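You operate a simulated robot arm through the tools that you are given. There is no shell and no other tool. Be economical: measure what you need, move in short steps, check, and stop when the job is done.

You run a simulated two-armed robot. Do the job below in one go: nothing can be reset, and whatever is moved stays where it is left.

Task
Shut the power cabinet door. Carry the deep grey tray with both arms and set it on the top of the left side table. Take the orange barrel and leave it on the top of the round table with the microphone. Put one of the timber bundles from the top of the wooden jetty on the red tray. Take the white lorry on the top of the left table and put it away on the top of the front table. Take the paper bundle on the top of the left table and put it away on the top of the counter. Press the yellow part button two times. Push the left door of the left red locker shut. Lift the blue lid open. Do these in any order. Set down upright: white lorry.

The check looks at the end state, three seconds after you hand in, the way a careful person would. Anything else that was tipped, shoved, dropped, spilled or broken makes it a failure. A push-on lid holds only when it is set on centred and level and pressed home; a screw cap is set on level and turned clockwise until tight.

Robot
Two 7-joint arms with two-finger parallel grippers on one trunk, on a base that drives. Base frame: it is fixed to the floor where the robot stands at the start and does not move with it; the origin is under the middle of the robot, x ahead of it, y to its left, z up. Units: m, degrees, N and s.
The left shoulder is at the start at [0.06, 0.143, 0.834], the right one opposite. With the tool pointing down near the work surface each hand reaches from about 0.1 to 0.7 m from the robot's upright axis, wherever it stands, measured 20 degrees to its own side. Places, roughly: blue lid [7.7, -4.8, 1.1]; deep grey tray (30x22x11 cm) [0.1, 0.7, 0.5]; left door of the left red locker [7.5, -4.7, 0.6]; orange barrel (3x3x3 cm) [2.9, -5.9, 0.8]; paper bundle [2, -5.25, 0.75]; power cabinet door [0.8, -0.1, 1.6]; red tray (15x11x3 cm) [3.2, -6, 0.8]; timber bundle (10x4x3 cm) [2.7, -5.7, 0.8]; top of the counter [-5.4, -4.6, 0.9]; top of the front table [-0.6, -4.8, 0.8]; top of the left side table [0.8, -1.9, 0.8]; top of the round table with the microphone [4.5, -6.7, 1.1]; white lorry (24x7x8 cm) [2.5, -5.5, 0.8]; yellow part button [0.7, -1.7, 0.8]. Payload 1.57 kg a hand.
Tool frame (each hand has its own): the origin (TCP) lies between the finger pads and is the grasp point; the fingertips stand 0.03 m ahead of it; z points along the fingers, y is the line along which they close. Largest opening 0.11 m; finger width 0.024, thickness 0.012; the body of the gripper, 0.048 by 0.112 m, starts 0.078 m behind the TCP.
Orientation is that of the tool frame in the base frame, as a unit quaternion [w, x, y, z]. With the fingers straight down and closing along the base's y, the tool's x points along the base's -x, its y along +y and its z along -z.

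Tools
- The arms move only by the tool nudge_tool. It takes "left_moves", "right_moves" or both (then of equal length, played together; a hand with none holds still); each is one flat list of numbers, 6 for each row, row after row: the shift along the base's x, y, z in m, then the turn, a rotation vector about the base's x, y, z in degrees. In form: [dx, dy, dz, rx, ry, rz, dx, dy, dz, rx, ry, rz, ...]. A call has 1 to 12 rows; each row is the pose to reach, as a shift and turn from the pose commanded when the call began. "left_gripper" and "right_gripper" are, for a hand that has rows, the finger opening in m, from 0 to 0.11, set as the call begins (left out, the last holds). A row lasts 0.2 s, in which the tool goes at most 0.05 m and 8.6 degrees; a call with a longer step from one row to the next is refused whole, and so is a gripper value outside its range. A pose out of reach is approached as far as the arm can. The call stops where the force on the tool passes 40 N (or 10 N more than at its start, if that is more) or the arm is blocked; 0.2 s more then pass. Each finger travels about 0.045 m/s and halts on what it meets, pressing with about 21 N; the grip force reading is that of the motor and also rises with nothing between the fingers. The clock runs only during rows and for 0.2 s after the last one: add rows that repeat a pose to give the fingers time. The reply holds the time, the measured pose of the TCP, the force on the tool along the base axes, the opening and the grip force, in the units named above and with some noise, with the torque about the TCP (base axes, N m) and any sound that the robot's microphone picked up, and new pictures: "views" is both (left out), scene, wrist or none (wrist: the cameras of the hands that moved).
- Cameras (640 x 400 px; columns grow to the right, rows downward): "scene" is now at [0.0606, 0.0234, 1.4953]; the picture's right is [0.25, -0.97, 0.00], its down [-0.24, -0.06, -0.97] and it looks along [0.94, 0.24, -0.25] (base axes); focal length 214 px, centre (320, 200). "left" rides on the left gripper at [0.07, -0.016, -0.141] in its tool frame; the picture's right is [0.23, 0.97, 0.00], its down [-0.86, 0.20, -0.48] and it looks along [-0.47, 0.11, 0.88] (tool axes); focal length 222 px, centre (320, 200). "right" rides on the right gripper at [0.07, 0.016, -0.141] in its tool frame; the picture's right is [-0.23, 0.97, 0.00], its down [-0.86, -0.20, -0.48] and it looks along [-0.47, -0.11, 0.88] (tool axes); focal length 222 px, centre (320, 200).
- slide_trunk(by): slides the trunk up (or, below 0, down) by that many m; the arms and the scene camera ride with it, the base frame stays. It gives what a move gives, with no picture.
- roll_base(legs): drives the robot by 1 to 6 legs, each [ahead, left, turn to the left] in m, m and degrees, along the robot's own axes; the way and the turn of a leg run together, so that a leg with both is an arc; at most 1.5 m and 180 degrees a leg. The arms and the cameras ride along, it lands a little off, and it stops where it bumps. It gives what a move gives, and a new picture of the scene camera.
- pan_tilt(pan, tilt): turns the head with the scene camera to pan (to the left, within 86 degrees either way) and tilt (down, from -29 to 69), counted from straight ahead of the robot. It gives what a move gives, and a new picture of the scene camera.
- pixel_to_xyz(camera, pixels): for up to 12 pixels [column, row] of the newest picture of that camera ("zoom" is the newest enlarged one), the place [x, y, z] in the base frame of the surface seen there, good to about 0.002 m. It takes no simulated time.
- zoom(camera, box): a new picture of the part [left, top, right, bottom] of that camera's present view, enlarged. It takes no simulated time.
- close_job(): hands the job in; it is judged then, once.

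Go step by step. Measure first, check grasps and placings, and put right what went wrong. The budget is 131 turns and 260 pictures, counting those below and the enlarged ones. Unless the task says otherwise, let go and move clear before handing in, and close with one line.

The tools are called as name(argument=value, ...) on one line, values as JSON. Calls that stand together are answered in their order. nudge_tool: Moves the arms, as the interface text tells. Its arguments: {"type":"object","properties":{"left_moves":{"type":"array"},"left_gripper":{"type":"number"},"right_moves":{"type":"array"},"right_gripper":{"type":"number"},"views":{"type":"string","enum":["both","scene","wrist","none"]}},"required":[]} The other tools are called the same way: slide_trunk (by) slides the trunk up or down; roll_base (legs) drives the base; pan_tilt (pan, tilt) turns the head that bears the scene camera; pixel_to_xyz (camera, pixels) gives the place of the surface under pixels of a picture; zoom (camera, box) takes an enlarged picture of a part of a camera's view; close_job () hands the job in.

At the start:

```text
time_s: 0.0
left_tool_pos: [0.3717, 0.3497, 0.9993]
left_orientation: [0.0, 0.0, 1.0, 0.001]
left_contact_force: [0.7, 0.8, 0.4]
left_moment: [-0.01, -0.01, 0.03]
left_grip_width: 0.1103
left_finger_force: 0.0
right_tool_pos: [0.4897, -0.069, 1.0006]
right_orientation: [0.001, 0.0, 1.0, 0.0]
right_contact_force: [0.9, 0.0, -1.1]
right_moment: [0.02, 0.0, 0.0]
right_grip_width: 0.1101
right_finger_force: 0.1
trunk travel left (down, up): [-0.433, 0.157]
robot x, y, heading: [-0.0015, 0.0024, 0.1]
head pan, tilt: [14.4, 14.4]
```

scene: 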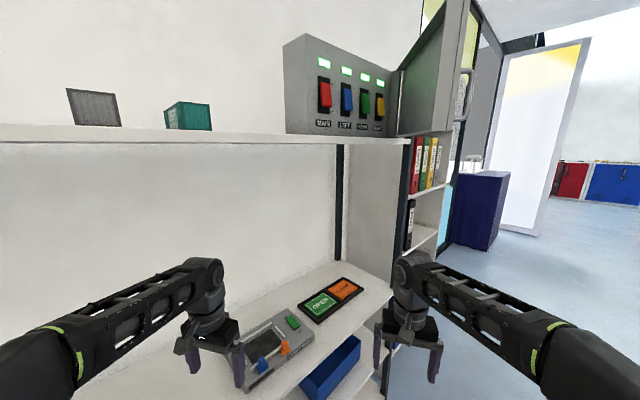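
right: 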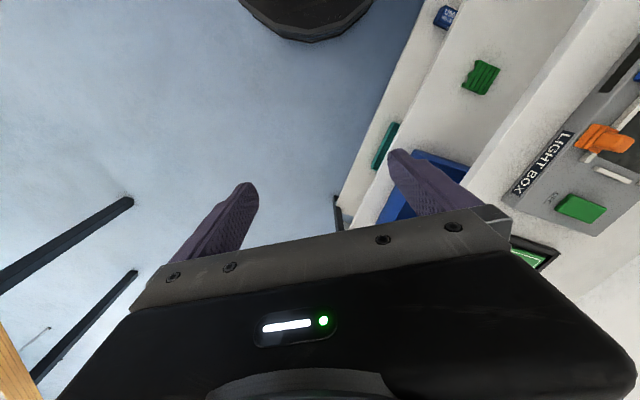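
left: 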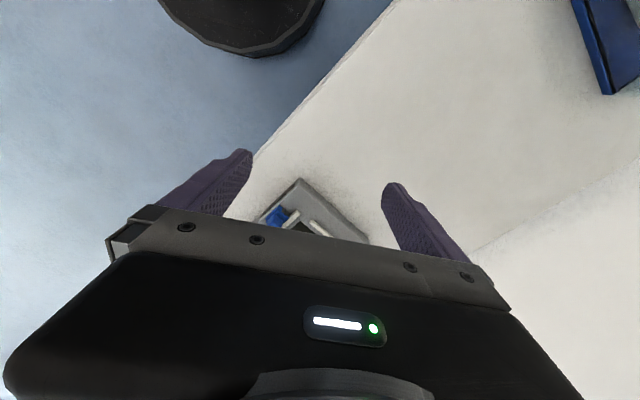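

The scene picture shows the shelf and the power cabinet with its door open at about (430,80). I look around before moving.

zoom(camera="scene", box=[270, 0, 510, 150])

pixel_to_xyz(camera="scene", pixels=[[285, 45], [304, 35], [395, 70], [400, 130], [290, 130], [440, 40], [455, 10], [440, 125], [399, 100], [462, 90], [470, 75], [340, 138]])

pan_tilt(pan=80, tilt=40)

```text
2.67 times, centred on (390, 75) of scene
```

zoom: 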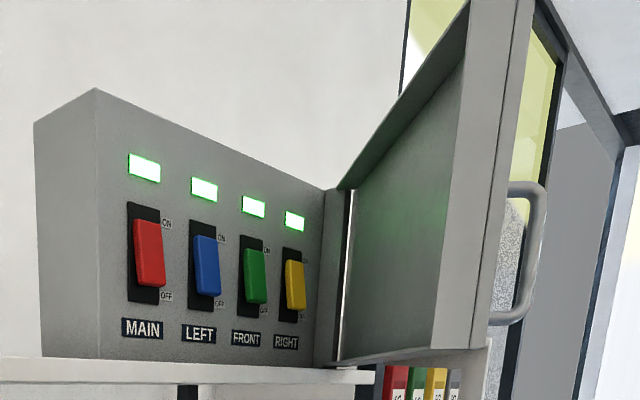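

```text
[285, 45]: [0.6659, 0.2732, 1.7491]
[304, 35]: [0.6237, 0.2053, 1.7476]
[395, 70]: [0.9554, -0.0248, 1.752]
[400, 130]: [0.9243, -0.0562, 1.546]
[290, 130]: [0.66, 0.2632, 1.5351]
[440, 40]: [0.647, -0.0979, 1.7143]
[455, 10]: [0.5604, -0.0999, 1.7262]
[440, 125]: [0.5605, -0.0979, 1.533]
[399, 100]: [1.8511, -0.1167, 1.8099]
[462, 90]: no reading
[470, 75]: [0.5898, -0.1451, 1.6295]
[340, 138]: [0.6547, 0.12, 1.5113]
```

```text
time_s: 1.4
left_tool_pos: [0.3712, 0.3489, 0.9994]
left_orientation: [0.0, 0.0, 1.0, 0.0]
left_contact_force: [-0.9, -0.1, -0.5]
left_moment: [0.03, 0.02, 0.05]
left_grip_width: 0.1098
left_finger_force: 0.1
right_tool_pos: [0.4894, -0.0692, 1.0001]
right_orientation: [0.001, 0.0, 1.0, 0.0]
right_contact_force: [0.2, 0.1, 0.3]
right_moment: [0.01, -0.01, 0.0]
right_grip_width: 0.11
right_finger_force: 0.1
trunk travel left (down, up): [-0.433, 0.157]
robot x, y, heading: [-0.0044, 0.0008, -0.0]
head pan, tilt: [80.0, 40.0]
```

scene: 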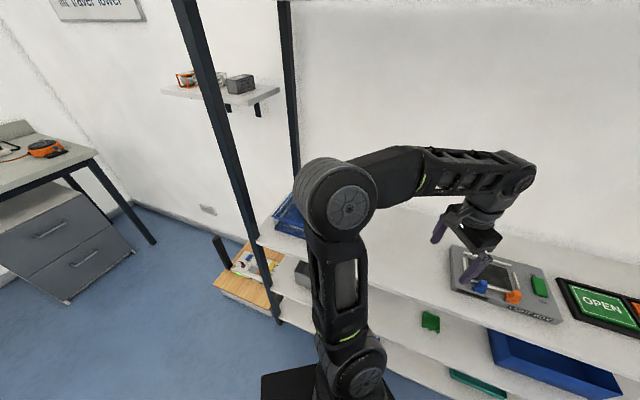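

The head view left shows the shelving, with wooden piece at (245,285) on the floor area. I measure there and look further to find the grey tray.

pixel_to_xyz(camera="scene", pixels=[[245, 290], [290, 215], [240, 265], [500, 280], [560, 350], [430, 320], [300, 275], [220, 245]])

pan_tilt(pan=86, tilt=65)

pan_tilt(pan=-30, tilt=20)

pan_tilt(pan=-86, tilt=20)

```text
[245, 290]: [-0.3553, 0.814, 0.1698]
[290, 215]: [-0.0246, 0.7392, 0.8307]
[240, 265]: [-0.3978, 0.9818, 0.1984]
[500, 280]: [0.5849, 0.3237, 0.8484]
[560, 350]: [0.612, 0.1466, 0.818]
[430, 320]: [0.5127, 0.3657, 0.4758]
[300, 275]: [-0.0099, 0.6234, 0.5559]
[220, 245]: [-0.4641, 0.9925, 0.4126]
```

```text
time_s: 2.2
left_tool_pos: [0.371, 0.3502, 0.9997]
left_orientation: [0.0, 0.0, 1.0, 0.0]
left_contact_force: [-0.3, -0.9, -0.1]
left_moment: [-0.05, -0.02, 0.0]
left_grip_width: 0.11
left_finger_force: 0.2
right_tool_pos: [0.4896, -0.0696, 0.9989]
right_orientation: [0.001, 0.0, 1.0, -0.001]
right_contact_force: [0.6, -0.7, -0.6]
right_moment: [0.02, 0.01, 0.02]
right_grip_width: 0.11
right_finger_force: 0.1
trunk travel left (down, up): [-0.433, 0.157]
robot x, y, heading: [0.0008, -0.006, 0.1]
head pan, tilt: [85.9, 65.0]
```

scene: 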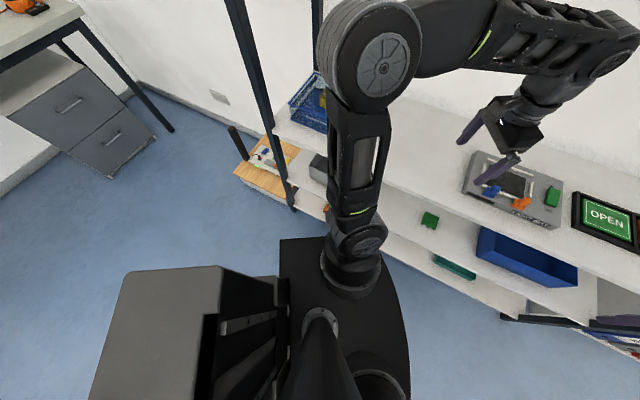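

```text
time_s: 4.2
left_tool_pos: [0.3715, 0.3488, 0.9999]
left_orientation: [0.0, 0.0, 1.0, 0.0]
left_contact_force: [0.7, -0.4, -0.8]
left_moment: [0.01, 0.02, -0.01]
left_grip_width: 0.1099
left_finger_force: 0.1
right_tool_pos: [0.4902, -0.0702, 0.9998]
right_orientation: [0.0, 0.001, 1.0, 0.0]
right_contact_force: [-0.3, -0.5, -0.1]
right_moment: [0.04, 0.0, -0.01]
right_grip_width: 0.1099
right_finger_force: 0.1
trunk travel left (down, up): [-0.433, 0.157]
robot x, y, heading: [-0.0025, -0.0014, 0.2]
head pan, tilt: [-30.0, 20.0]
```

scene: 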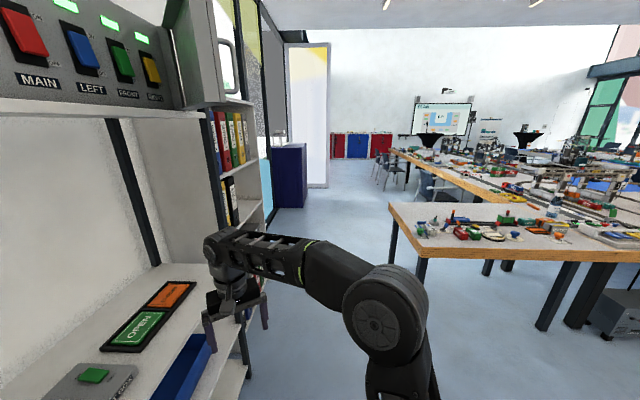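

```text
time_s: 5.5
left_tool_pos: [0.3715, 0.3489, 1.0007]
left_orientation: [-0.001, 0.0, 1.0, 0.0]
left_contact_force: [-0.7, 0.0, 0.4]
left_moment: [0.01, 0.01, -0.01]
left_grip_width: 0.1103
left_finger_force: 0.1
right_tool_pos: [0.4895, -0.0691, 1.0002]
right_orientation: [0.0, 0.0, 1.0, 0.0]
right_contact_force: [0.5, 1.0, 1.0]
right_moment: [-0.01, 0.01, 0.0]
right_grip_width: 0.1101
right_finger_force: 0.1
trunk travel left (down, up): [-0.433, 0.157]
robot x, y, heading: [-0.0001, 0.0008, 0.0]
head pan, tilt: [-85.9, 20.0]
```

scene: 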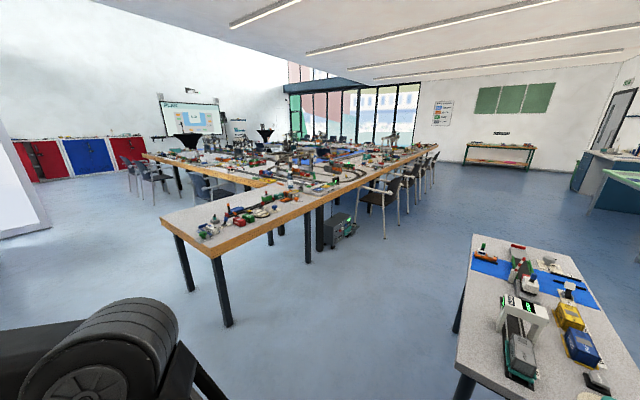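

Panorama seen: a side table with parts at (235,220), other tables behind it. First the cabinet door: raise the trunk and look at it squarely.

slide_trunk(by=0.15)

pan_tilt(pan=0, tilt=10)

```text
time_s: 7.2
left_tool_pos: [0.3731, 0.3497, 1.1491]
left_orientation: [0.0, 0.0, 1.0, 0.0]
left_contact_force: [-0.6, -0.3, 0.1]
left_moment: [-0.03, -0.02, 0.02]
left_grip_width: 0.1102
left_finger_force: 0.1
right_tool_pos: [0.4892, -0.0689, 1.1498]
right_orientation: [0.0, 0.0, 1.0, 0.001]
right_contact_force: [0.4, -0.2, -0.7]
right_moment: [0.02, 0.02, 0.0]
right_grip_width: 0.1102
right_finger_force: 0.0
trunk travel left (down, up): [-0.583, 0.007]
robot x, y, heading: [0.0032, 0.0036, -0.2]
head pan, tilt: [-85.9, 20.0]
```

```text
time_s: 8.8
left_tool_pos: [0.3706, 0.3507, 1.1492]
left_orientation: [-0.001, 0.0, 1.0, 0.0]
left_contact_force: [0.4, 0.7, 0.2]
left_moment: [0.01, 0.03, -0.02]
left_grip_width: 0.1101
left_finger_force: 0.0
right_tool_pos: [0.4904, -0.0693, 1.1504]
right_orientation: [0.001, 0.0, 1.0, 0.0]
right_contact_force: [0.5, -0.1, 0.5]
right_moment: [-0.02, -0.01, 0.03]
right_grip_width: 0.1101
right_finger_force: 0.1
trunk travel left (down, up): [-0.583, 0.007]
robot x, y, heading: [0.0014, -0.0014, 0.2]
head pan, tilt: [0.0, 10.0]
```

scene: 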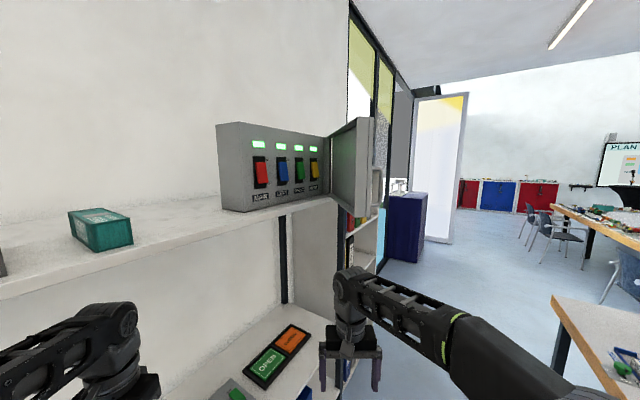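

pixel_to_xyz(camera="scene", pixels=[[218, 150], [255, 145], [300, 150], [327, 160], [330, 150], [340, 160], [360, 160], [370, 160], [362, 125], [380, 180], [374, 205], [255, 208]])

zoom(camera="scene", box=[200, 100, 400, 225])

```text
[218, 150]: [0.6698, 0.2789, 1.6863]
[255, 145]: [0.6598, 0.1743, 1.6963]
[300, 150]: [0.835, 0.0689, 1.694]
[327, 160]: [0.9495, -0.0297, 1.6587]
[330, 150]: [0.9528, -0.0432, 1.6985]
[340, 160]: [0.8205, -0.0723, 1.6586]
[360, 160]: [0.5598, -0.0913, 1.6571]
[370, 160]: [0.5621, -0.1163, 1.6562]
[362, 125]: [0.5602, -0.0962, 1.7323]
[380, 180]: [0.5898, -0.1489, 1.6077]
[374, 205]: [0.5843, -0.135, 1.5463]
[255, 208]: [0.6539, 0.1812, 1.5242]
```

```text
3.20 times, centred on (300, 162) of scene
```

zoom: 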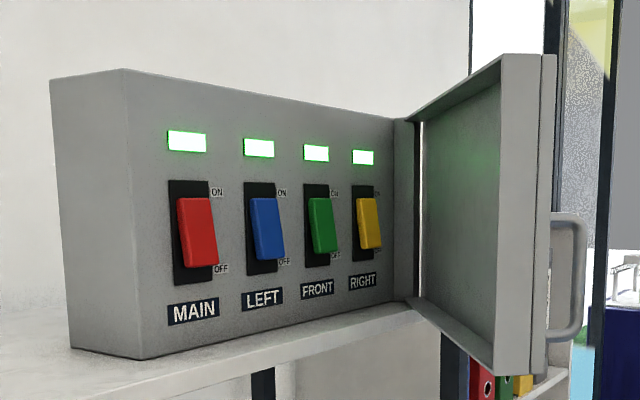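

The door (free edge near [0.56,-0.11], hinge near [0.93,-0.06]) needs about 40° more swing toward +y. I'll move the base to [0.2,-0.25] along the shelf so the left arm can push from outside; first measure what stands near the right arm.

pixel_to_xyz(camera="scene", pixels=[[355, 220], [370, 240], [345, 260], [400, 230], [420, 190], [310, 300], [290, 260], [560, 310], [620, 380]])

roll_base(legs=[[0.1, -0.25, 0], [0.08, 0, 0]])

```text
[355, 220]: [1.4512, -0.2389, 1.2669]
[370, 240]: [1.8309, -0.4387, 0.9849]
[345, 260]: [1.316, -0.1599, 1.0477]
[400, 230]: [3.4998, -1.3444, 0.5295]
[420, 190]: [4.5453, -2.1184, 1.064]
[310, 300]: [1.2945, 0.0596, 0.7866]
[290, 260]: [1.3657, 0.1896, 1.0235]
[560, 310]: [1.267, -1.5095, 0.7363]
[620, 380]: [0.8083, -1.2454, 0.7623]
```

```text
time_s: 11.4
left_tool_pos: [0.5533, 0.1, 1.1493]
left_orientation: [-0.002, 0.0, 1.0, 0.0]
left_contact_force: [0.2, 0.4, -0.6]
left_moment: [-0.02, 0.04, 0.02]
left_grip_width: 0.1097
left_finger_force: 0.2
right_tool_pos: [0.6707, -0.3185, 1.1498]
right_orientation: [-0.001, 0.0, 1.0, -0.001]
right_contact_force: [0.6, 0.4, 0.4]
right_moment: [-0.03, 0.03, 0.0]
right_grip_width: 0.11
right_finger_force: 0.1
trunk travel left (down, up): [-0.583, 0.007]
robot x, y, heading: [0.1779, -0.2481, 0.2]
head pan, tilt: [0.0, 10.0]
```

scene: 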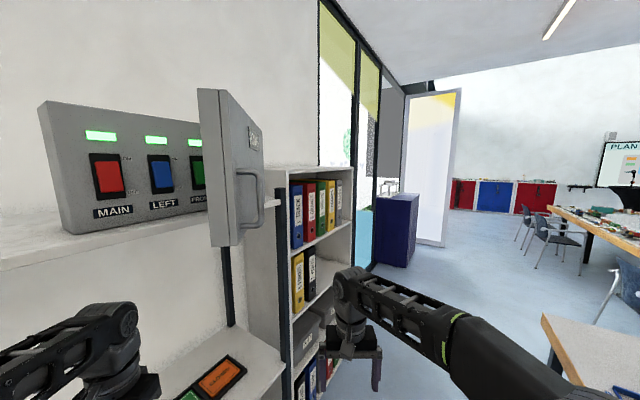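

Base landed well. I bring the left hand round to outside the door in steps, moving the right hand out of the way.

nudge_tool(left_moves=[-0.02, -0.035, 0.02, 0, -7.5, 0, -0.04, -0.07, 0.04, 0, -15, 0, -0.06, -0.105, 0.06, 0, -22.5, 0, -0.08, -0.14, 0.08, 0, -30, 0, -0.1, -0.175, 0.11, 0, -37.5, 0, -0.11, -0.21, 0.14, 0, -45, 0, -0.12, -0.245, 0.17, 0, -52.5, 0, -0.12, -0.28, 0.2, 0, -60, 0, -0.12, -0.31, 0.23, 0, -67.5, 0, -0.11, -0.33, 0.27, 0, -75, 0, -0.09, -0.34, 0.31, 0, -82.5, 0, -0.08, -0.35, 0.34, 0, -90, 0], right_moves=[-0.02, -0.03, 0, 0, 0, 0, -0.04, -0.06, 0, 0, 0, 0, -0.06, -0.09, 0, 0, 0, 0, -0.08, -0.12, 0, 0, 0, 0, -0.1, -0.15, 0, 0, 0, 0, -0.12, -0.18, 0, 0, 0, 0, -0.14, -0.2, 0, 0, 0, 0, -0.16, -0.2, 0, 0, 0, 0, -0.18, -0.2, 0, 0, 0, 0, -0.2, -0.2, 0, 0, 0, 0, -0.2, -0.2, 0, 0, 0, 0, -0.2, -0.2, 0, 0, 0, 0], left_gripper=0, views="scene")

```text
refused: row 5 steps farther than a row can; nothing moved
```

Row 5 was just too long; I shorten it.

nudge_tool(left_moves=[-0.02, -0.035, 0.02, 0, -7.5, 0, -0.04, -0.07, 0.04, 0, -15, 0, -0.06, -0.105, 0.06, 0, -22.5, 0, -0.08, -0.14, 0.08, 0, -30, 0, -0.1, -0.175, 0.1, 0, -37.5, 0, -0.11, -0.21, 0.13, 0, -45, 0, -0.12, -0.245, 0.16, 0, -52.5, 0, -0.12, -0.28, 0.19, 0, -60, 0, -0.12, -0.31, 0.225, 0, -67.5, 0, -0.11, -0.33, 0.265, 0, -75, 0, -0.09, -0.34, 0.305, 0, -82.5, 0, -0.08, -0.35, 0.34, 0, -90, 0], right_moves=[-0.02, -0.03, 0, 0, 0, 0, -0.04, -0.06, 0, 0, 0, 0, -0.06, -0.09, 0, 0, 0, 0, -0.08, -0.12, 0, 0, 0, 0, -0.1, -0.15, 0, 0, 0, 0, -0.12, -0.18, 0, 0, 0, 0, -0.14, -0.2, 0, 0, 0, 0, -0.16, -0.2, 0, 0, 0, 0, -0.18, -0.2, 0, 0, 0, 0, -0.2, -0.2, 0, 0, 0, 0, -0.2, -0.2, 0, 0, 0, 0, -0.2, -0.2, 0, 0, 0, 0], left_gripper=0, views="scene")

```text
time_s: 14.2
left_tool_pos: [0.4798, -0.2077, 1.5016]
left_orientation: [0.705, -0.045, 0.707, -0.014]
left_contact_force: [-0.2, 0.4, -0.2]
left_moment: [0.03, 0.01, 0.02]
left_grip_width: 0.0
left_finger_force: 20.3
right_tool_pos: [0.4697, -0.5194, 1.1505]
right_orientation: [0.001, 0.0, 1.0, 0.0]
right_contact_force: [0.3, 0.3, -0.1]
right_moment: [-0.01, 0.0, -0.03]
right_grip_width: 0.1101
right_finger_force: 0.0
trunk travel left (down, up): [-0.583, 0.007]
robot x, y, heading: [0.1769, -0.2483, 0.0]
head pan, tilt: [0.0, 10.0]
stopped in row 12 (left hand): the arm was blocked; the commanded pose is now the measured one
```

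scene: 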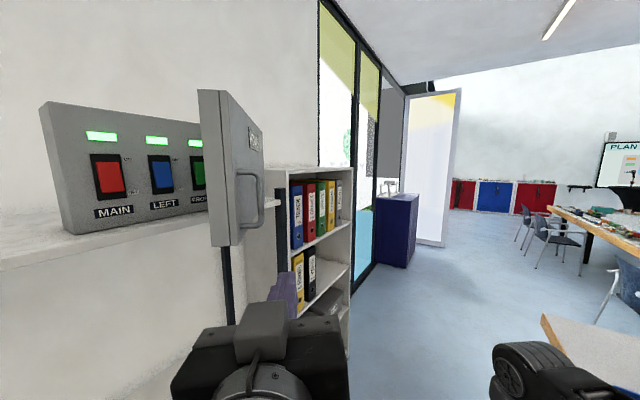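

The hand is now outside the door, fingers pointing ahead at [0.48,-0.21,1.50]. Next up and ahead to handle height.

nudge_tool(left_moves=[0.02, -0.01, 0.04, 0, 0, 0, 0.04, -0.02, 0.08, 0, 0, 0, 0.07, -0.02, 0.1, 0, 0, 0, 0.1, -0.02, 0.1, 0, 0, 0], views="scene")

```text
time_s: 15.2
left_tool_pos: [0.5797, -0.2299, 1.6002]
left_orientation: [0.706, -0.044, 0.707, -0.013]
left_contact_force: [-0.2, -0.2, 1.0]
left_moment: [0.04, 0.03, 0.01]
left_grip_width: 0.0
left_finger_force: 20.8
right_tool_pos: [0.4701, -0.5195, 1.1493]
right_orientation: [0.0, 0.0, 1.0, 0.0]
right_contact_force: [-0.6, -1.0, -0.5]
right_moment: [0.06, 0.03, -0.02]
right_grip_width: 0.1098
right_finger_force: 0.1
trunk travel left (down, up): [-0.583, 0.007]
robot x, y, heading: [0.1783, -0.2504, -0.0]
head pan, tilt: [0.0, 10.0]
```

scene: 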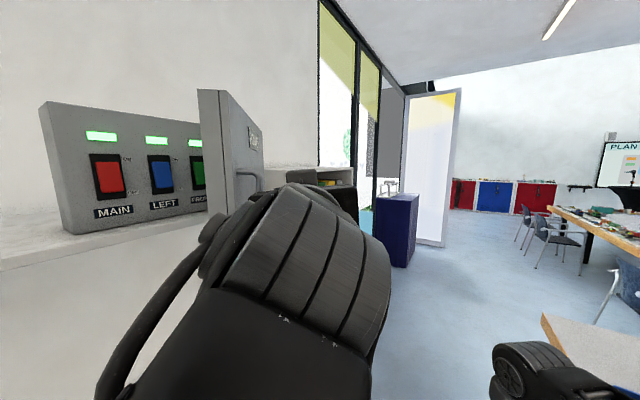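

I now push toward +y along the door's arc, stopping on contact force.

nudge_tool(left_moves=[0, 0.03, 0, 0, 0, 0, 0, 0.06, 0, 0, 0, 0, 0, 0.09, 0, 0, 0, 0, 0.003, 0.12, 0, 0, 0, 0, 0.007, 0.15, 0, 0, 0, 0, 0.013, 0.18, 0, 0, 0, 0, 0.02, 0.21, 0, 0, 0, 0, 0.03, 0.24, 0, 0, 0, 0], views="scene")

```text
time_s: 16.5
left_tool_pos: [0.577, -0.0737, 1.6007]
left_orientation: [0.706, -0.044, 0.707, -0.014]
left_contact_force: [-24.2, -1.6, -9.9]
left_moment: [-0.18, -0.34, 0.37]
left_grip_width: 0.0
left_finger_force: 20.8
right_tool_pos: [0.4655, -0.5181, 1.1503]
right_orientation: [0.002, -0.001, 1.0, 0.0]
right_contact_force: [-0.5, 0.0, 0.7]
right_moment: [0.0, -0.01, 0.02]
right_grip_width: 0.1098
right_finger_force: 0.1
trunk travel left (down, up): [-0.583, 0.007]
robot x, y, heading: [0.1792, -0.2501, 0.2]
head pan, tilt: [0.0, 10.0]
stopped in row 6 (left hand): the force on the tool passed its limit at 45 N (the readings are from after the stop); the commanded pose is now the measured one
```

scene: 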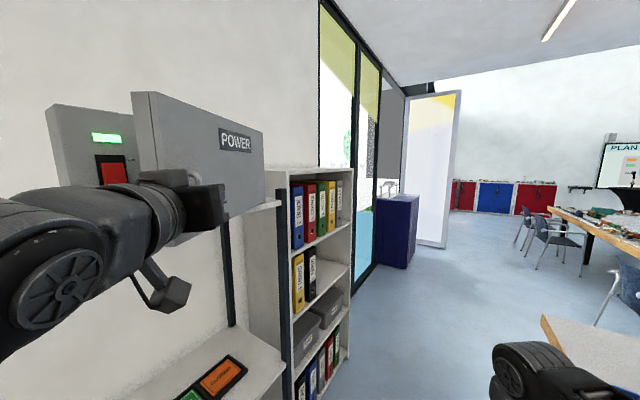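

The door is partly closed; the fingertip is now pressing the face head-on (-24 N in x). I back off in x and keep pushing in +y.

nudge_tool(left_moves=[-0.03, 0, 0, 0, 0, 0, -0.03, 0.03, 0, 0, 0, 0, -0.03, 0.06, 0, 0, 0, 0, -0.03, 0.09, 0, 0, 0, 0, -0.025, 0.12, 0, 0, 0, 0, -0.015, 0.15, 0, 0, 0, 0, -0.005, 0.17, 0, 0, 0, 0], views="scene")

```text
time_s: 18.1
left_tool_pos: [0.579, 0.0977, 1.5997]
left_orientation: [0.704, -0.043, 0.708, -0.013]
left_contact_force: [0.4, -0.3, 0.1]
left_moment: [0.0, 0.03, 0.0]
left_grip_width: 0.0
left_finger_force: 20.8
right_tool_pos: [0.469, -0.5187, 1.1499]
right_orientation: [-0.001, 0.0, 1.0, 0.0]
right_contact_force: [1.0, -0.2, -0.2]
right_moment: [0.02, -0.02, 0.01]
right_grip_width: 0.1101
right_finger_force: 0.1
trunk travel left (down, up): [-0.583, 0.007]
robot x, y, heading: [0.1786, -0.2491, -0.0]
head pan, tilt: [0.0, 10.0]
```

scene: 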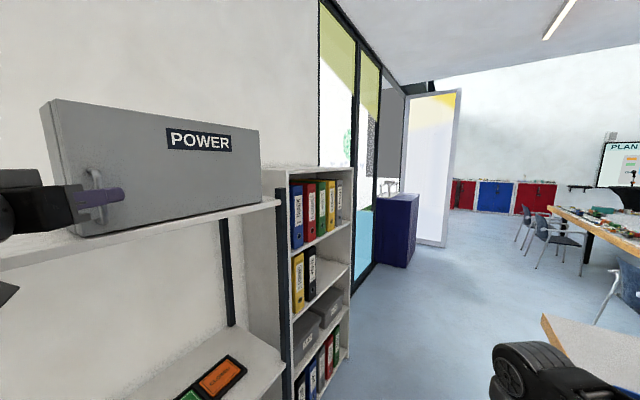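

The door looks shut. I press it once more toward the box to be sure, then zoom.

nudge_tool(left_moves=[0.015, 0.02, 0, 0, 0, 0, 0.03, 0.035, 0, 0, 0, 0, 0.045, 0.045, 0, 0, 0, 0], views="none")

zoom(camera="scene", box=[20, 80, 300, 255])

```text
time_s: 18.6
left_tool_pos: [0.5976, 0.1085, 1.6028]
left_orientation: [0.706, -0.034, 0.708, -0.021]
left_contact_force: [-8.1, -17.2, 3.3]
left_moment: [0.24, -0.1, -0.05]
left_grip_width: 0.0
left_finger_force: 20.9
right_tool_pos: [0.4688, -0.5208, 1.1495]
right_orientation: [0.0, 0.0, 1.0, 0.001]
right_contact_force: [0.9, 0.4, 0.0]
right_moment: [-0.09, 0.01, 0.01]
right_grip_width: 0.1102
right_finger_force: 0.1
trunk travel left (down, up): [-0.583, 0.007]
robot x, y, heading: [0.1792, -0.2521, -0.1]
head pan, tilt: [0.0, 10.0]
stopped in row 2 (left hand): the force on the tool passed its limit at 43 N (the readings are from after the stop); the commanded pose is now the measured one
```

```text
2.29 times, centred on (160, 168) of scene
```

zoom: 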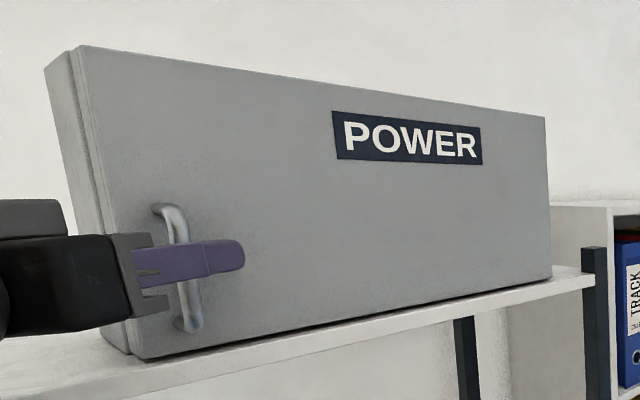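

The door sits flush against the box. I retreat the left hand and turn it back to pointing down.

nudge_tool(left_moves=[-0.04, -0.01, 0, 0, 0, 0, -0.085, -0.02, 0, 0, 7.5, 0, -0.13, -0.03, 0, 0, 15, 0, -0.16, -0.04, -0.03, 0, 23, 0, -0.18, -0.04, -0.07, 0, 31, 0, -0.2, -0.04, -0.11, 0, 39, 0, -0.2, -0.04, -0.16, 0, 47, 0, -0.2, -0.04, -0.21, 0, 55, 0, -0.2, -0.04, -0.26, 0, 63, 0, -0.2, -0.04, -0.31, 0, 71, 0, -0.2, -0.04, -0.36, 0, 79.5, 0, -0.2, -0.04, -0.41, 0, 88, 0], views="none")

pan_tilt(pan=60, tilt=35)

```text
time_s: 21.2
left_tool_pos: [0.4284, 0.1006, 1.1855]
left_orientation: [0.041, -0.04, 0.998, 0.012]
left_contact_force: [0.7, 0.4, 0.5]
left_moment: [-0.02, 0.04, 0.02]
left_grip_width: 0.0
left_finger_force: 20.9
left hand out of reach, approached as far as the arm can: row 5, 6, 7, 8, 9, 10, 11, 12
right_tool_pos: [0.471, -0.5181, 1.1488]
right_orientation: [0.0, 0.0, 1.0, 0.0]
right_contact_force: [0.7, -0.2, -1.1]
right_moment: [-0.02, 0.04, 0.06]
right_grip_width: 0.1099
right_finger_force: 0.2
trunk travel left (down, up): [-0.583, 0.007]
robot x, y, heading: [0.177, -0.25, 0.1]
head pan, tilt: [0.0, 10.0]
```

```text
time_s: 22.5
left_tool_pos: [0.4279, 0.1003, 1.1851]
left_orientation: [0.043, -0.041, 0.998, 0.012]
left_contact_force: [0.8, 0.4, 0.4]
left_moment: [-0.01, 0.02, -0.01]
left_grip_width: 0.0
left_finger_force: 21.3
right_tool_pos: [0.4689, -0.519, 1.1491]
right_orientation: [0.0, 0.0, 1.0, 0.0]
right_contact_force: [0.1, 0.9, 1.2]
right_moment: [0.02, 0.01, 0.0]
right_grip_width: 0.1101
right_finger_force: 0.1
trunk travel left (down, up): [-0.583, 0.007]
robot x, y, heading: [0.1802, -0.2483, -0.1]
head pan, tilt: [60.0, 35.0]
```

scene: 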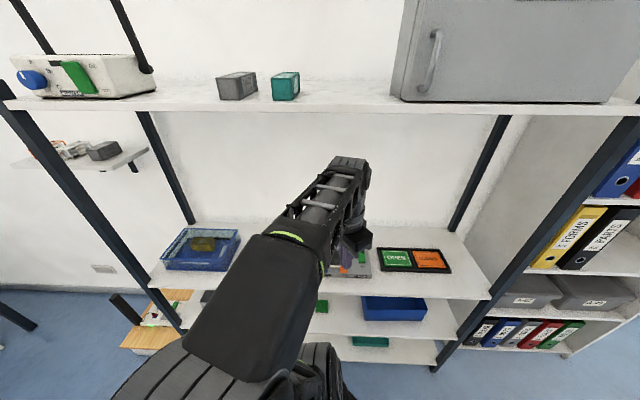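

The grey tray is hidden near (205,297) on the middle shelf. I back away, turn to face the shelf squarely (about 54° left), strafe, and lower the trunk to look.

roll_base(legs=[[-0.46, 0, 0], [0, 0, 54], [0, 0.25, 0]])

slide_trunk(by=-0.4)

pan_tilt(pan=0, tilt=40)

```text
time_s: 29.1
left_tool_pos: [-0.6206, 0.303, 1.186]
left_orientation: [0.033, -0.492, 0.87, 0.03]
left_contact_force: [0.2, -0.1, 0.5]
left_moment: [0.0, -0.04, 0.0]
left_grip_width: 0.0
left_finger_force: 21.4
right_tool_pos: [-0.0936, -0.0253, 1.1482]
right_orientation: [0.0, -0.455, 0.89, -0.001]
right_contact_force: [0.6, -0.1, 0.4]
right_moment: [-0.02, -0.03, 0.02]
right_grip_width: 0.1102
right_finger_force: 0.1
trunk travel left (down, up): [-0.583, 0.007]
robot x, y, heading: [-0.4805, -0.1063, 54.2]
head pan, tilt: [60.0, 35.0]
```

scene: 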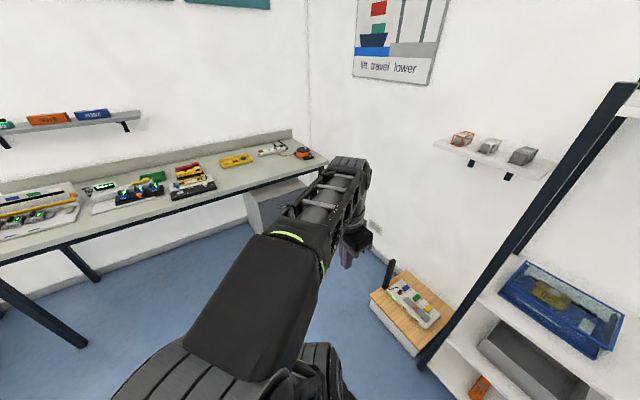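

```text
time_s: 32.9
left_tool_pos: [-0.6208, 0.3029, 0.7876]
left_orientation: [0.033, -0.491, 0.87, 0.031]
left_contact_force: [0.7, -0.1, -0.8]
left_moment: [0.01, 0.03, -0.04]
left_grip_width: 0.0003
left_finger_force: 21.4
right_tool_pos: [-0.0932, -0.0264, 0.7486]
right_orientation: [0.0, -0.455, 0.89, 0.0]
right_contact_force: [-0.5, 0.8, -0.2]
right_moment: [0.0, -0.01, 0.0]
right_grip_width: 0.1098
right_finger_force: 0.2
trunk travel left (down, up): [-0.183, 0.407]
robot x, y, heading: [-0.4805, -0.1031, 54.1]
head pan, tilt: [60.0, 35.0]
```

```text
time_s: 34.2
left_tool_pos: [-0.62, 0.3036, 0.786]
left_orientation: [0.033, -0.491, 0.87, 0.031]
left_contact_force: [-0.3, 0.1, 0.5]
left_moment: [0.03, -0.02, 0.0]
left_grip_width: 0.0001
left_finger_force: 20.7
right_tool_pos: [-0.0931, -0.0272, 0.7493]
right_orientation: [-0.001, -0.455, 0.89, 0.0]
right_contact_force: [0.1, -0.8, 0.3]
right_moment: [-0.03, -0.01, -0.04]
right_grip_width: 0.1101
right_finger_force: 0.1
trunk travel left (down, up): [-0.183, 0.407]
robot x, y, heading: [-0.4797, -0.105, 54.3]
head pan, tilt: [0.0, 40.0]
```

scene: 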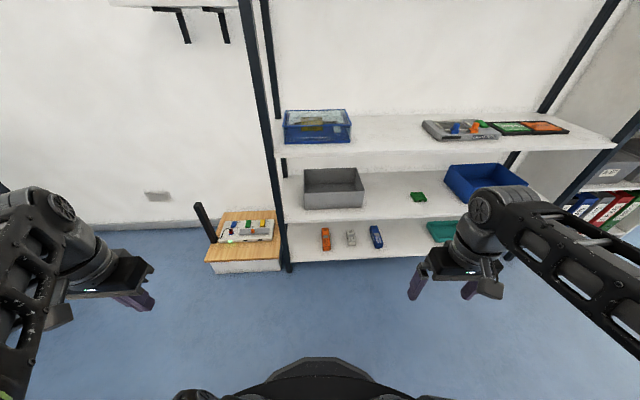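

The grey tray is clear at (333,188) on the middle shelf; I measure it, the shelf edge and the board above it.

zoom(camera="scene", box=[250, 90, 450, 215])

pixel_to_xyz(camera="scene", pixels=[[306, 208], [363, 205], [304, 190], [364, 186], [304, 170], [357, 168], [330, 180], [290, 214], [400, 215], [320, 152], [400, 149], [285, 200]])

```text
3.20 times, centred on (350, 152) of scene
```

zoom: 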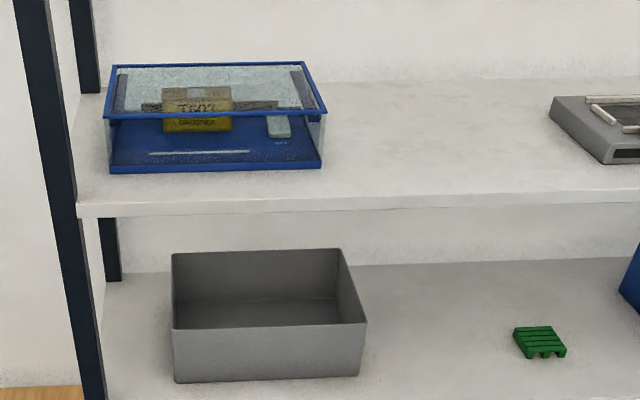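

```text
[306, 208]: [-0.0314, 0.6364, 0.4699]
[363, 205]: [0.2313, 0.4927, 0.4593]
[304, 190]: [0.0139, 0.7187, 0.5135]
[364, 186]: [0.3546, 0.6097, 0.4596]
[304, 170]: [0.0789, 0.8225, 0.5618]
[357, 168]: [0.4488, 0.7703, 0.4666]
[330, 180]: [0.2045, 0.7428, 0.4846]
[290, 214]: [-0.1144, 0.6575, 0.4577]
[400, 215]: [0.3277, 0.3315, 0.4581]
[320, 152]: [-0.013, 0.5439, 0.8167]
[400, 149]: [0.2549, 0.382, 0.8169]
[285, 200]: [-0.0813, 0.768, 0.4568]
```

pixel_to_xyz(camera="zoom", pixels=[[174, 330], [363, 326], [178, 378], [356, 372], [173, 256], [339, 251], [270, 290], [270, 310], [350, 285], [130, 210], [500, 196], [300, 218]])

```text
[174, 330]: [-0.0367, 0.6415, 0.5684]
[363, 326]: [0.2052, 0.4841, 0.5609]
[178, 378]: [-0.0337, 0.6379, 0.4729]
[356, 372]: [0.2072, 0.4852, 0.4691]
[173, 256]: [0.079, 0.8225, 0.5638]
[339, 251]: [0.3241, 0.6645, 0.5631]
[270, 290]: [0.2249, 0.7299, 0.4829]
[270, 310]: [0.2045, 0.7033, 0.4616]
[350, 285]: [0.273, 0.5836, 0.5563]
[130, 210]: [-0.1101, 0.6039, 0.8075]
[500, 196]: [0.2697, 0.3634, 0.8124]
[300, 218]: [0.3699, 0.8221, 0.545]
```

Tray: centre about [0.143,0.653], top z 0.567, sides facing heading 57°; upper board at 0.8. I line up the base with the tray, raise the trunk a bit, and bring the hands to a forward, 30°-down pose.

roll_base(legs=[[0, 0, 2.7], [0.3, -0.109, 0]])

slide_trunk(by=0.1)

nudge_tool(left_moves=[0, 0, 0, 2.5, -3.0, -2.5, 0, 0, 0, 5, -6.2, -4.9, 0, 0, 0, 11, -10, -4.9, 0, 0, 0, 17.5, -14, -4.9, 0, 0, 0, 24, -18, -4.9, 0, 0, 0, 30, -22, -4.9, 0, 0, 0, 36, -26, -4.9, 0, 0, 0, 42, -30, -4.9, 0, 0, 0, 45.4, -31, -4.9], right_moves=[0, 0, 0, 6, -4, 0, 0, 0, 0, 12, -8, 0, 0, 0, 0, 18, -12, 0, 0, 0, 0, 24, -16, 0, 0, 0, 0, 30, -20, 0, 0, 0, 0, 36, -23.5, 0, 0, 0, 0, 42, -27.3, 0, 0, 0, 0, 47, -30.6, 0, 0, 0, 0, 50.3, -32.7, 0], left_gripper=0.11, right_gripper=0.11, views="scene")

```text
time_s: 36.7
left_tool_pos: [-0.3851, 0.4864, 0.7867]
left_orientation: [0.032, -0.513, 0.857, 0.032]
left_contact_force: [0.8, 1.2, 0.7]
left_moment: [0.0, 0.0, -0.02]
left_grip_width: 0.0001
left_finger_force: 21.4
right_tool_pos: [0.157, 0.1834, 0.749]
right_orientation: [0.0, -0.476, 0.879, 0.0]
right_contact_force: [0.0, -0.3, -0.3]
right_moment: [0.0, 0.01, -0.01]
right_grip_width: 0.11
right_finger_force: 0.1
trunk travel left (down, up): [-0.183, 0.407]
robot x, y, heading: [-0.2281, 0.0865, 57.3]
head pan, tilt: [0.0, 40.0]
```

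scene: 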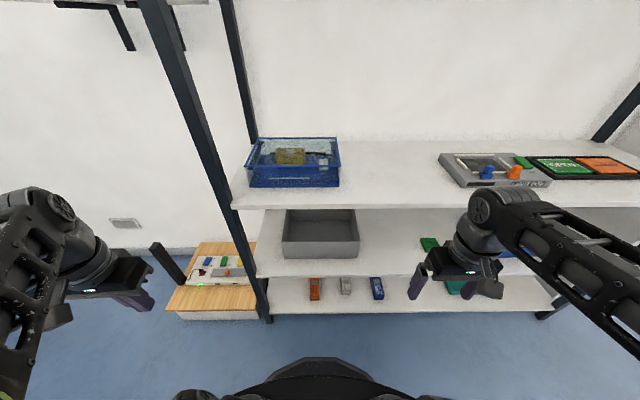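

```text
time_s: 38.1
left_tool_pos: [-0.3863, 0.4861, 0.8855]
left_orientation: [0.031, -0.513, 0.857, 0.031]
left_contact_force: [-0.1, -0.1, 0.1]
left_moment: [0.0, 0.0, 0.01]
left_grip_width: 0.0
left_finger_force: 21.0
right_tool_pos: [0.1585, 0.1831, 0.8489]
right_orientation: [0.0, -0.477, 0.879, -0.001]
right_contact_force: [-0.6, -0.4, -0.6]
right_moment: [0.02, -0.01, -0.01]
right_grip_width: 0.1099
right_finger_force: 0.0
trunk travel left (down, up): [-0.283, 0.307]
robot x, y, heading: [-0.226, 0.0853, 57.0]
head pan, tilt: [0.0, 40.0]
```

```text
time_s: 40.1
left_tool_pos: [-0.392, 0.5015, 0.8916]
left_orientation: [0.437, -0.42, 0.769, 0.202]
left_contact_force: [0.3, 0.0, -0.7]
left_moment: [0.01, 0.01, 0.02]
left_grip_width: 0.1101
left_finger_force: 0.1
left hand out of reach, approached as far as the arm can: row 8, 9
right_tool_pos: [0.2084, 0.1832, 0.9382]
right_orientation: [0.437, -0.416, 0.762, 0.236]
right_contact_force: [-1.1, 0.1, -0.4]
right_moment: [0.02, 0.01, 0.01]
right_grip_width: 0.11
right_finger_force: 0.0
right hand out of reach, approached as far as the arm can: row 5, 6, 7, 8, 9
trunk travel left (down, up): [-0.283, 0.307]
robot x, y, heading: [-0.2247, 0.0887, 57.1]
head pan, tilt: [0.0, 40.0]
```

scene: 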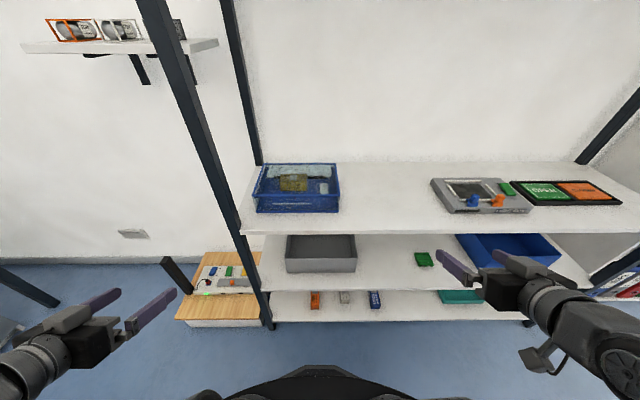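

The hands point ahead as wanted. I measure the left post, the upper board's front edge and the tray again from here before going in.

pixel_to_xyz(camera="scene", pixels=[[236, 225], [252, 270], [270, 320], [245, 234], [400, 229], [560, 222], [286, 254], [356, 253], [287, 237], [355, 236], [287, 272], [356, 270]])

zoom(camera="scene", box=[220, 200, 420, 325])

```text
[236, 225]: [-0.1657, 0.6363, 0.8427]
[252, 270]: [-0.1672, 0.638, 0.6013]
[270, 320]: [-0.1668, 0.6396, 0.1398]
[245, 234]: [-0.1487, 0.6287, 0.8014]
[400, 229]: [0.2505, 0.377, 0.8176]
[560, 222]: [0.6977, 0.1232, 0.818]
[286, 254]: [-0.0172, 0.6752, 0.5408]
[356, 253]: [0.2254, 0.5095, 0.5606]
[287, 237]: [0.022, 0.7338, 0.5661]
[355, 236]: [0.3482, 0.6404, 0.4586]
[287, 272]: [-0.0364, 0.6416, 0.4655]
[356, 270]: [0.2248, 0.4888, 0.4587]
```

```text
3.20 times, centred on (320, 262) of scene
```

zoom: 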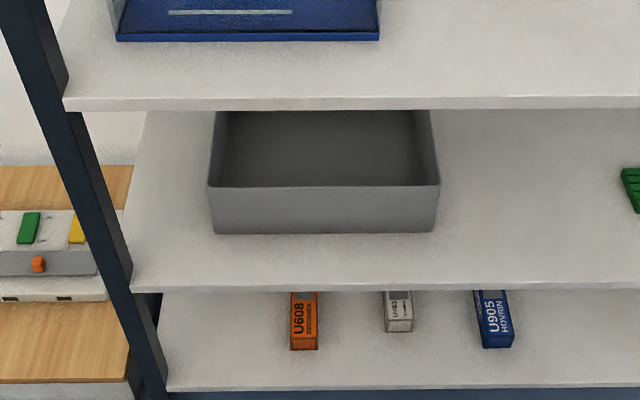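

Shelf front edge, post at [-0.167,0.638] and tray are all measured. I move both hands to a pre-grasp 0.2 m behind the side walls' grip points.

nudge_tool(left_moves=[0.035, 0.007, -0.024, 0, 0.5, 0.2, 0.071, 0.013, -0.047, 0, 1, 0.4, 0.106, 0.02, -0.071, 0, 1.5, 0.6, 0.141, 0.026, -0.094, 0, 2, 0.8, 0.177, 0.033, -0.118, -0.1, 2.5, 1, 0.212, 0.04, -0.142, -0.2, 3, 1.2, 0.248, 0.046, -0.165, -0.3, 3.5, 1.4, 0.283, 0.053, -0.189, -0.3, 4, 1.5], right_moves=[-0.0025, 0.025, -0.019, -0.5, 0.4, 0, -0.005, 0.05, -0.038, -1, 0.7, 0, -0.007, 0.074, -0.057, -1.5, 1, 0, -0.01, 0.099, -0.076, -2, 1.4, 0, -0.012, 0.124, -0.095, -2.6, 1.7, 0, -0.015, 0.149, -0.114, -3.1, 2, 0, -0.017, 0.173, -0.133, -3.7, 2.4, 0, -0.02, 0.198, -0.152, -4.2, 2.7, 0], left_gripper=0.08, right_gripper=0.08, views="both")

```text
time_s: 41.4
left_tool_pos: [-0.177, 0.62, 0.8417]
left_orientation: [0.427, -0.418, 0.766, 0.238]
left_contact_force: [-19.4, -30.5, 21.8]
left_moment: [-0.8, -0.65, -1.38]
left_grip_width: 0.0801
left_finger_force: 0.1
left hand out of reach, approached as far as the arm can: row 1, 2, 3, 4, 5, 6
right_tool_pos: [0.2171, 0.3342, 0.8661]
right_orientation: [0.415, -0.422, 0.773, 0.226]
right_contact_force: [1.0, 0.4, 0.0]
right_moment: [0.0, -0.04, 0.0]
right_grip_width: 0.08
right_finger_force: 0.1
right hand out of reach, approached as far as the arm can: row 1, 2, 3, 4, 5, 6
trunk travel left (down, up): [-0.283, 0.307]
robot x, y, heading: [-0.2274, 0.0868, 57.4]
head pan, tilt: [0.0, 40.0]
stopped in row 6 (left hand): the force on the tool passed its limit at 174 N (the readings are from after the stop); the commanded pose is now the measured one
```

scene: 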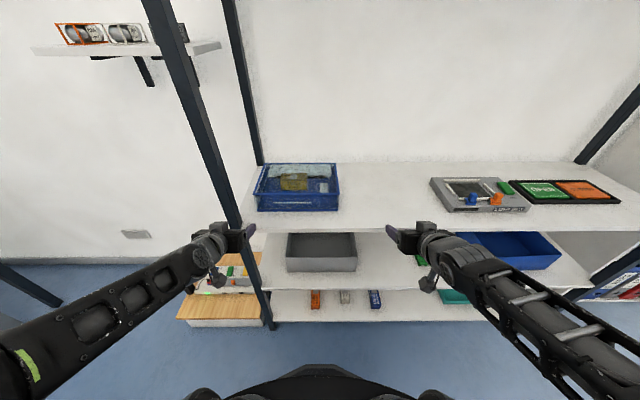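
right: 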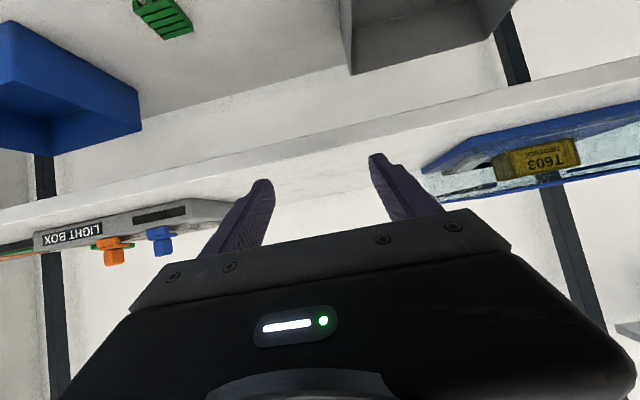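
left: 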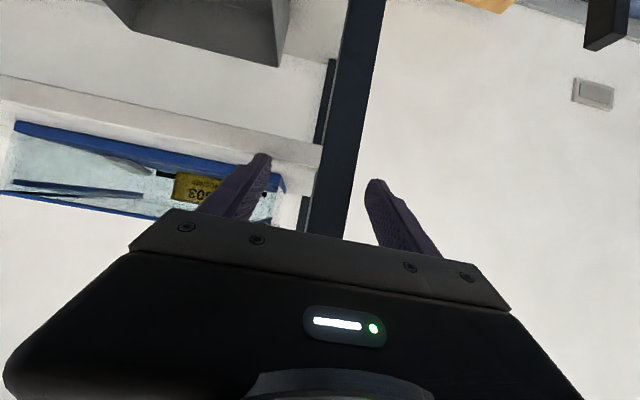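

The left hand overshot onto the post because the arm can't fold that short; nothing on the shelf looks disturbed. I back the base 0.1 m to get free and then approach from a comfortable distance.

roll_base(legs=[[-0.12, 0, 0]])

```text
time_s: 42.6
left_tool_pos: [-0.2411, 0.5236, 0.8389]
left_orientation: [0.425, -0.419, 0.767, 0.237]
left_contact_force: [-0.1, -0.1, 0.0]
left_moment: [-0.02, -0.03, -0.01]
left_grip_width: 0.08
left_finger_force: 0.1
right_tool_pos: [0.1537, 0.2361, 0.8651]
right_orientation: [0.414, -0.423, 0.773, 0.227]
right_contact_force: [-1.5, -0.4, 0.5]
right_moment: [0.02, 0.01, 0.02]
right_grip_width: 0.0802
right_finger_force: 0.1
trunk travel left (down, up): [-0.283, 0.307]
robot x, y, heading: [-0.2894, -0.0117, 57.1]
head pan, tilt: [0.0, 40.0]
```

scene: 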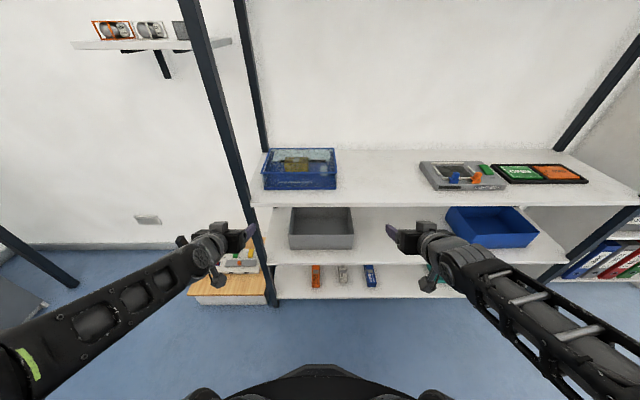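

Free again. Now to the pre-grasp poses.

nudge_tool(left_moves=[0.028, 0.003, -0.028, -0.5, 0.3, 0, 0.056, 0.006, -0.056, -1, 0.6, 0, 0.084, 0.009, -0.085, -1.4, 1, 0, 0.11, 0.012, -0.114, -1.8, 1.2, 0, 0.138, 0.015, -0.142, -2, 1.3, 0], right_moves=[-0.003, 0.029, -0.034, 0, 0, 0, -0.006, 0.058, -0.067, 0, 0, 0, -0.009, 0.087, -0.1, 0, 0, 0, -0.012, 0.116, -0.134, 0, 0, 0, -0.015, 0.145, -0.168, 0, 0, 0], views="both")

```text
time_s: 43.9
left_tool_pos: [-0.1027, 0.5376, 0.6949]
left_orientation: [0.41, -0.423, 0.775, 0.229]
left_contact_force: [0.6, 0.6, -0.6]
left_moment: [-0.02, 0.02, 0.03]
left_grip_width: 0.0803
left_finger_force: 0.0
right_tool_pos: [0.1381, 0.3821, 0.6946]
right_orientation: [0.414, -0.423, 0.774, 0.227]
right_contact_force: [0.1, -0.5, 0.1]
right_moment: [-0.03, 0.03, -0.01]
right_grip_width: 0.0799
right_finger_force: 0.0
right hand out of reach, approached as far as the arm can: row 1
trunk travel left (down, up): [-0.283, 0.307]
robot x, y, heading: [-0.2898, -0.0148, 57.3]
head pan, tilt: [0.0, 40.0]
```

scene: 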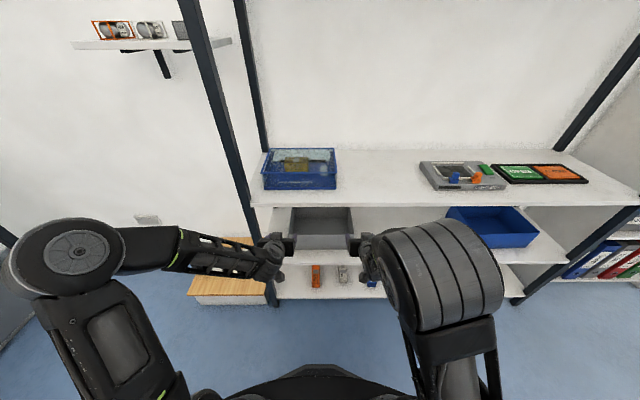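
right: 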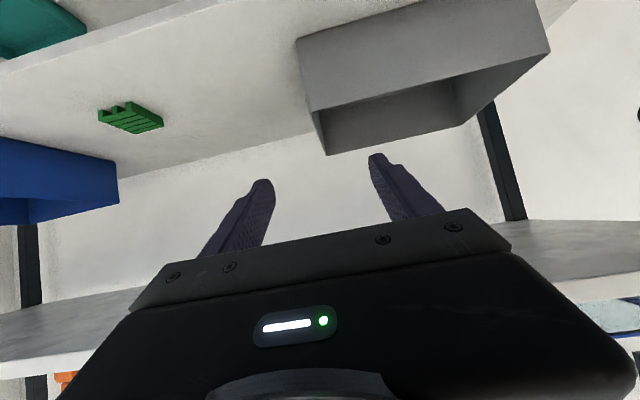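
left: 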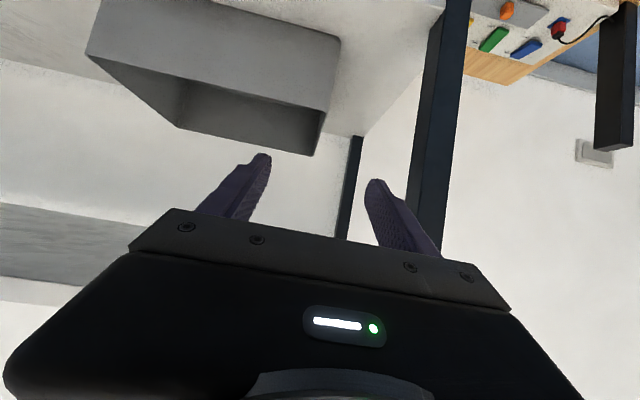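

Both wrist views show the end walls lying between the open fingers ((320,155) right, (322,155) left). I go straight in along the tool axes.

nudge_tool(left_moves=[0.018, 0.028, -0.023, 0, 0, 0, 0.036, 0.056, -0.046, 0, 0, 0, 0.054, 0.084, -0.069, 0, 0, 0, 0.072, 0.112, -0.092, 0, 0, 0, 0.09, 0.14, -0.115, 0, 0, 0, 0.109, 0.168, -0.139, 0, 0, 0], right_moves=[0.018, 0.028, -0.023, 0, 0, 0, 0.036, 0.056, -0.046, 0, 0, 0, 0.054, 0.084, -0.069, 0, 0, 0, 0.072, 0.112, -0.092, 0, 0, 0, 0.09, 0.14, -0.115, 0, 0, 0, 0.109, 0.168, -0.139, 0, 0, 0], views="both")

```text
time_s: 45.2
left_tool_pos: [0.0081, 0.7066, 0.558]
left_orientation: [0.41, -0.422, 0.775, 0.228]
left_contact_force: [0.0, 0.5, -0.2]
left_moment: [0.01, -0.01, 0.0]
left_grip_width: 0.0797
left_finger_force: 0.0
right_tool_pos: [0.2082, 0.5226, 0.5937]
right_orientation: [0.413, -0.424, 0.773, 0.227]
right_contact_force: [0.5, -0.3, 1.0]
right_moment: [0.0, 0.03, -0.01]
right_grip_width: 0.0802
right_finger_force: 0.1
right hand out of reach, approached as far as the arm can: row 5, 6
trunk travel left (down, up): [-0.283, 0.307]
robot x, y, heading: [-0.2934, -0.0181, 57.3]
head pan, tilt: [0.0, 40.0]
```

scene: 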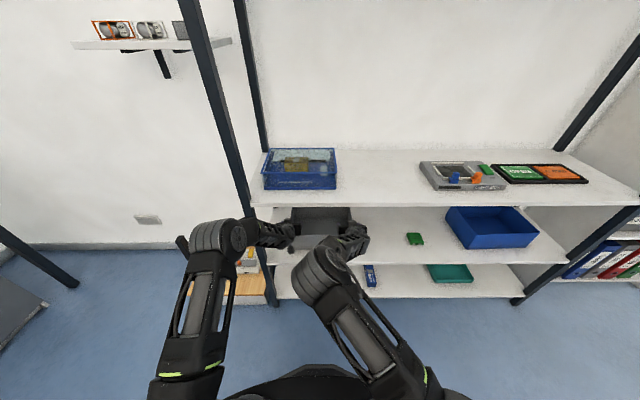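
right: 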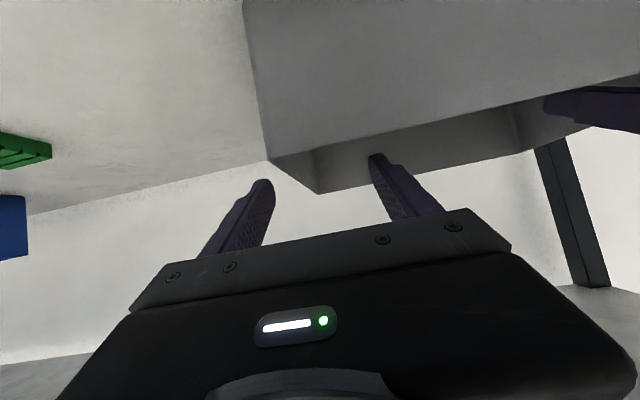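
left: 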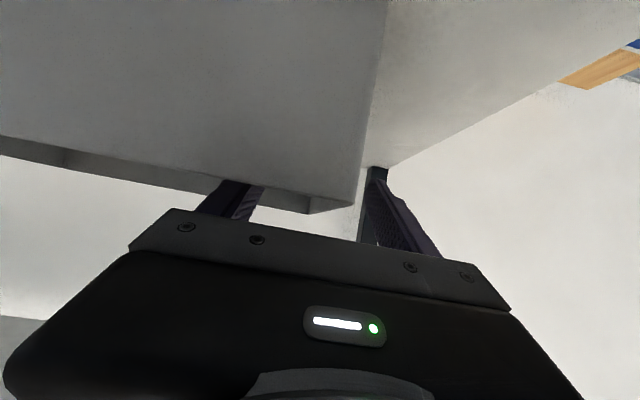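

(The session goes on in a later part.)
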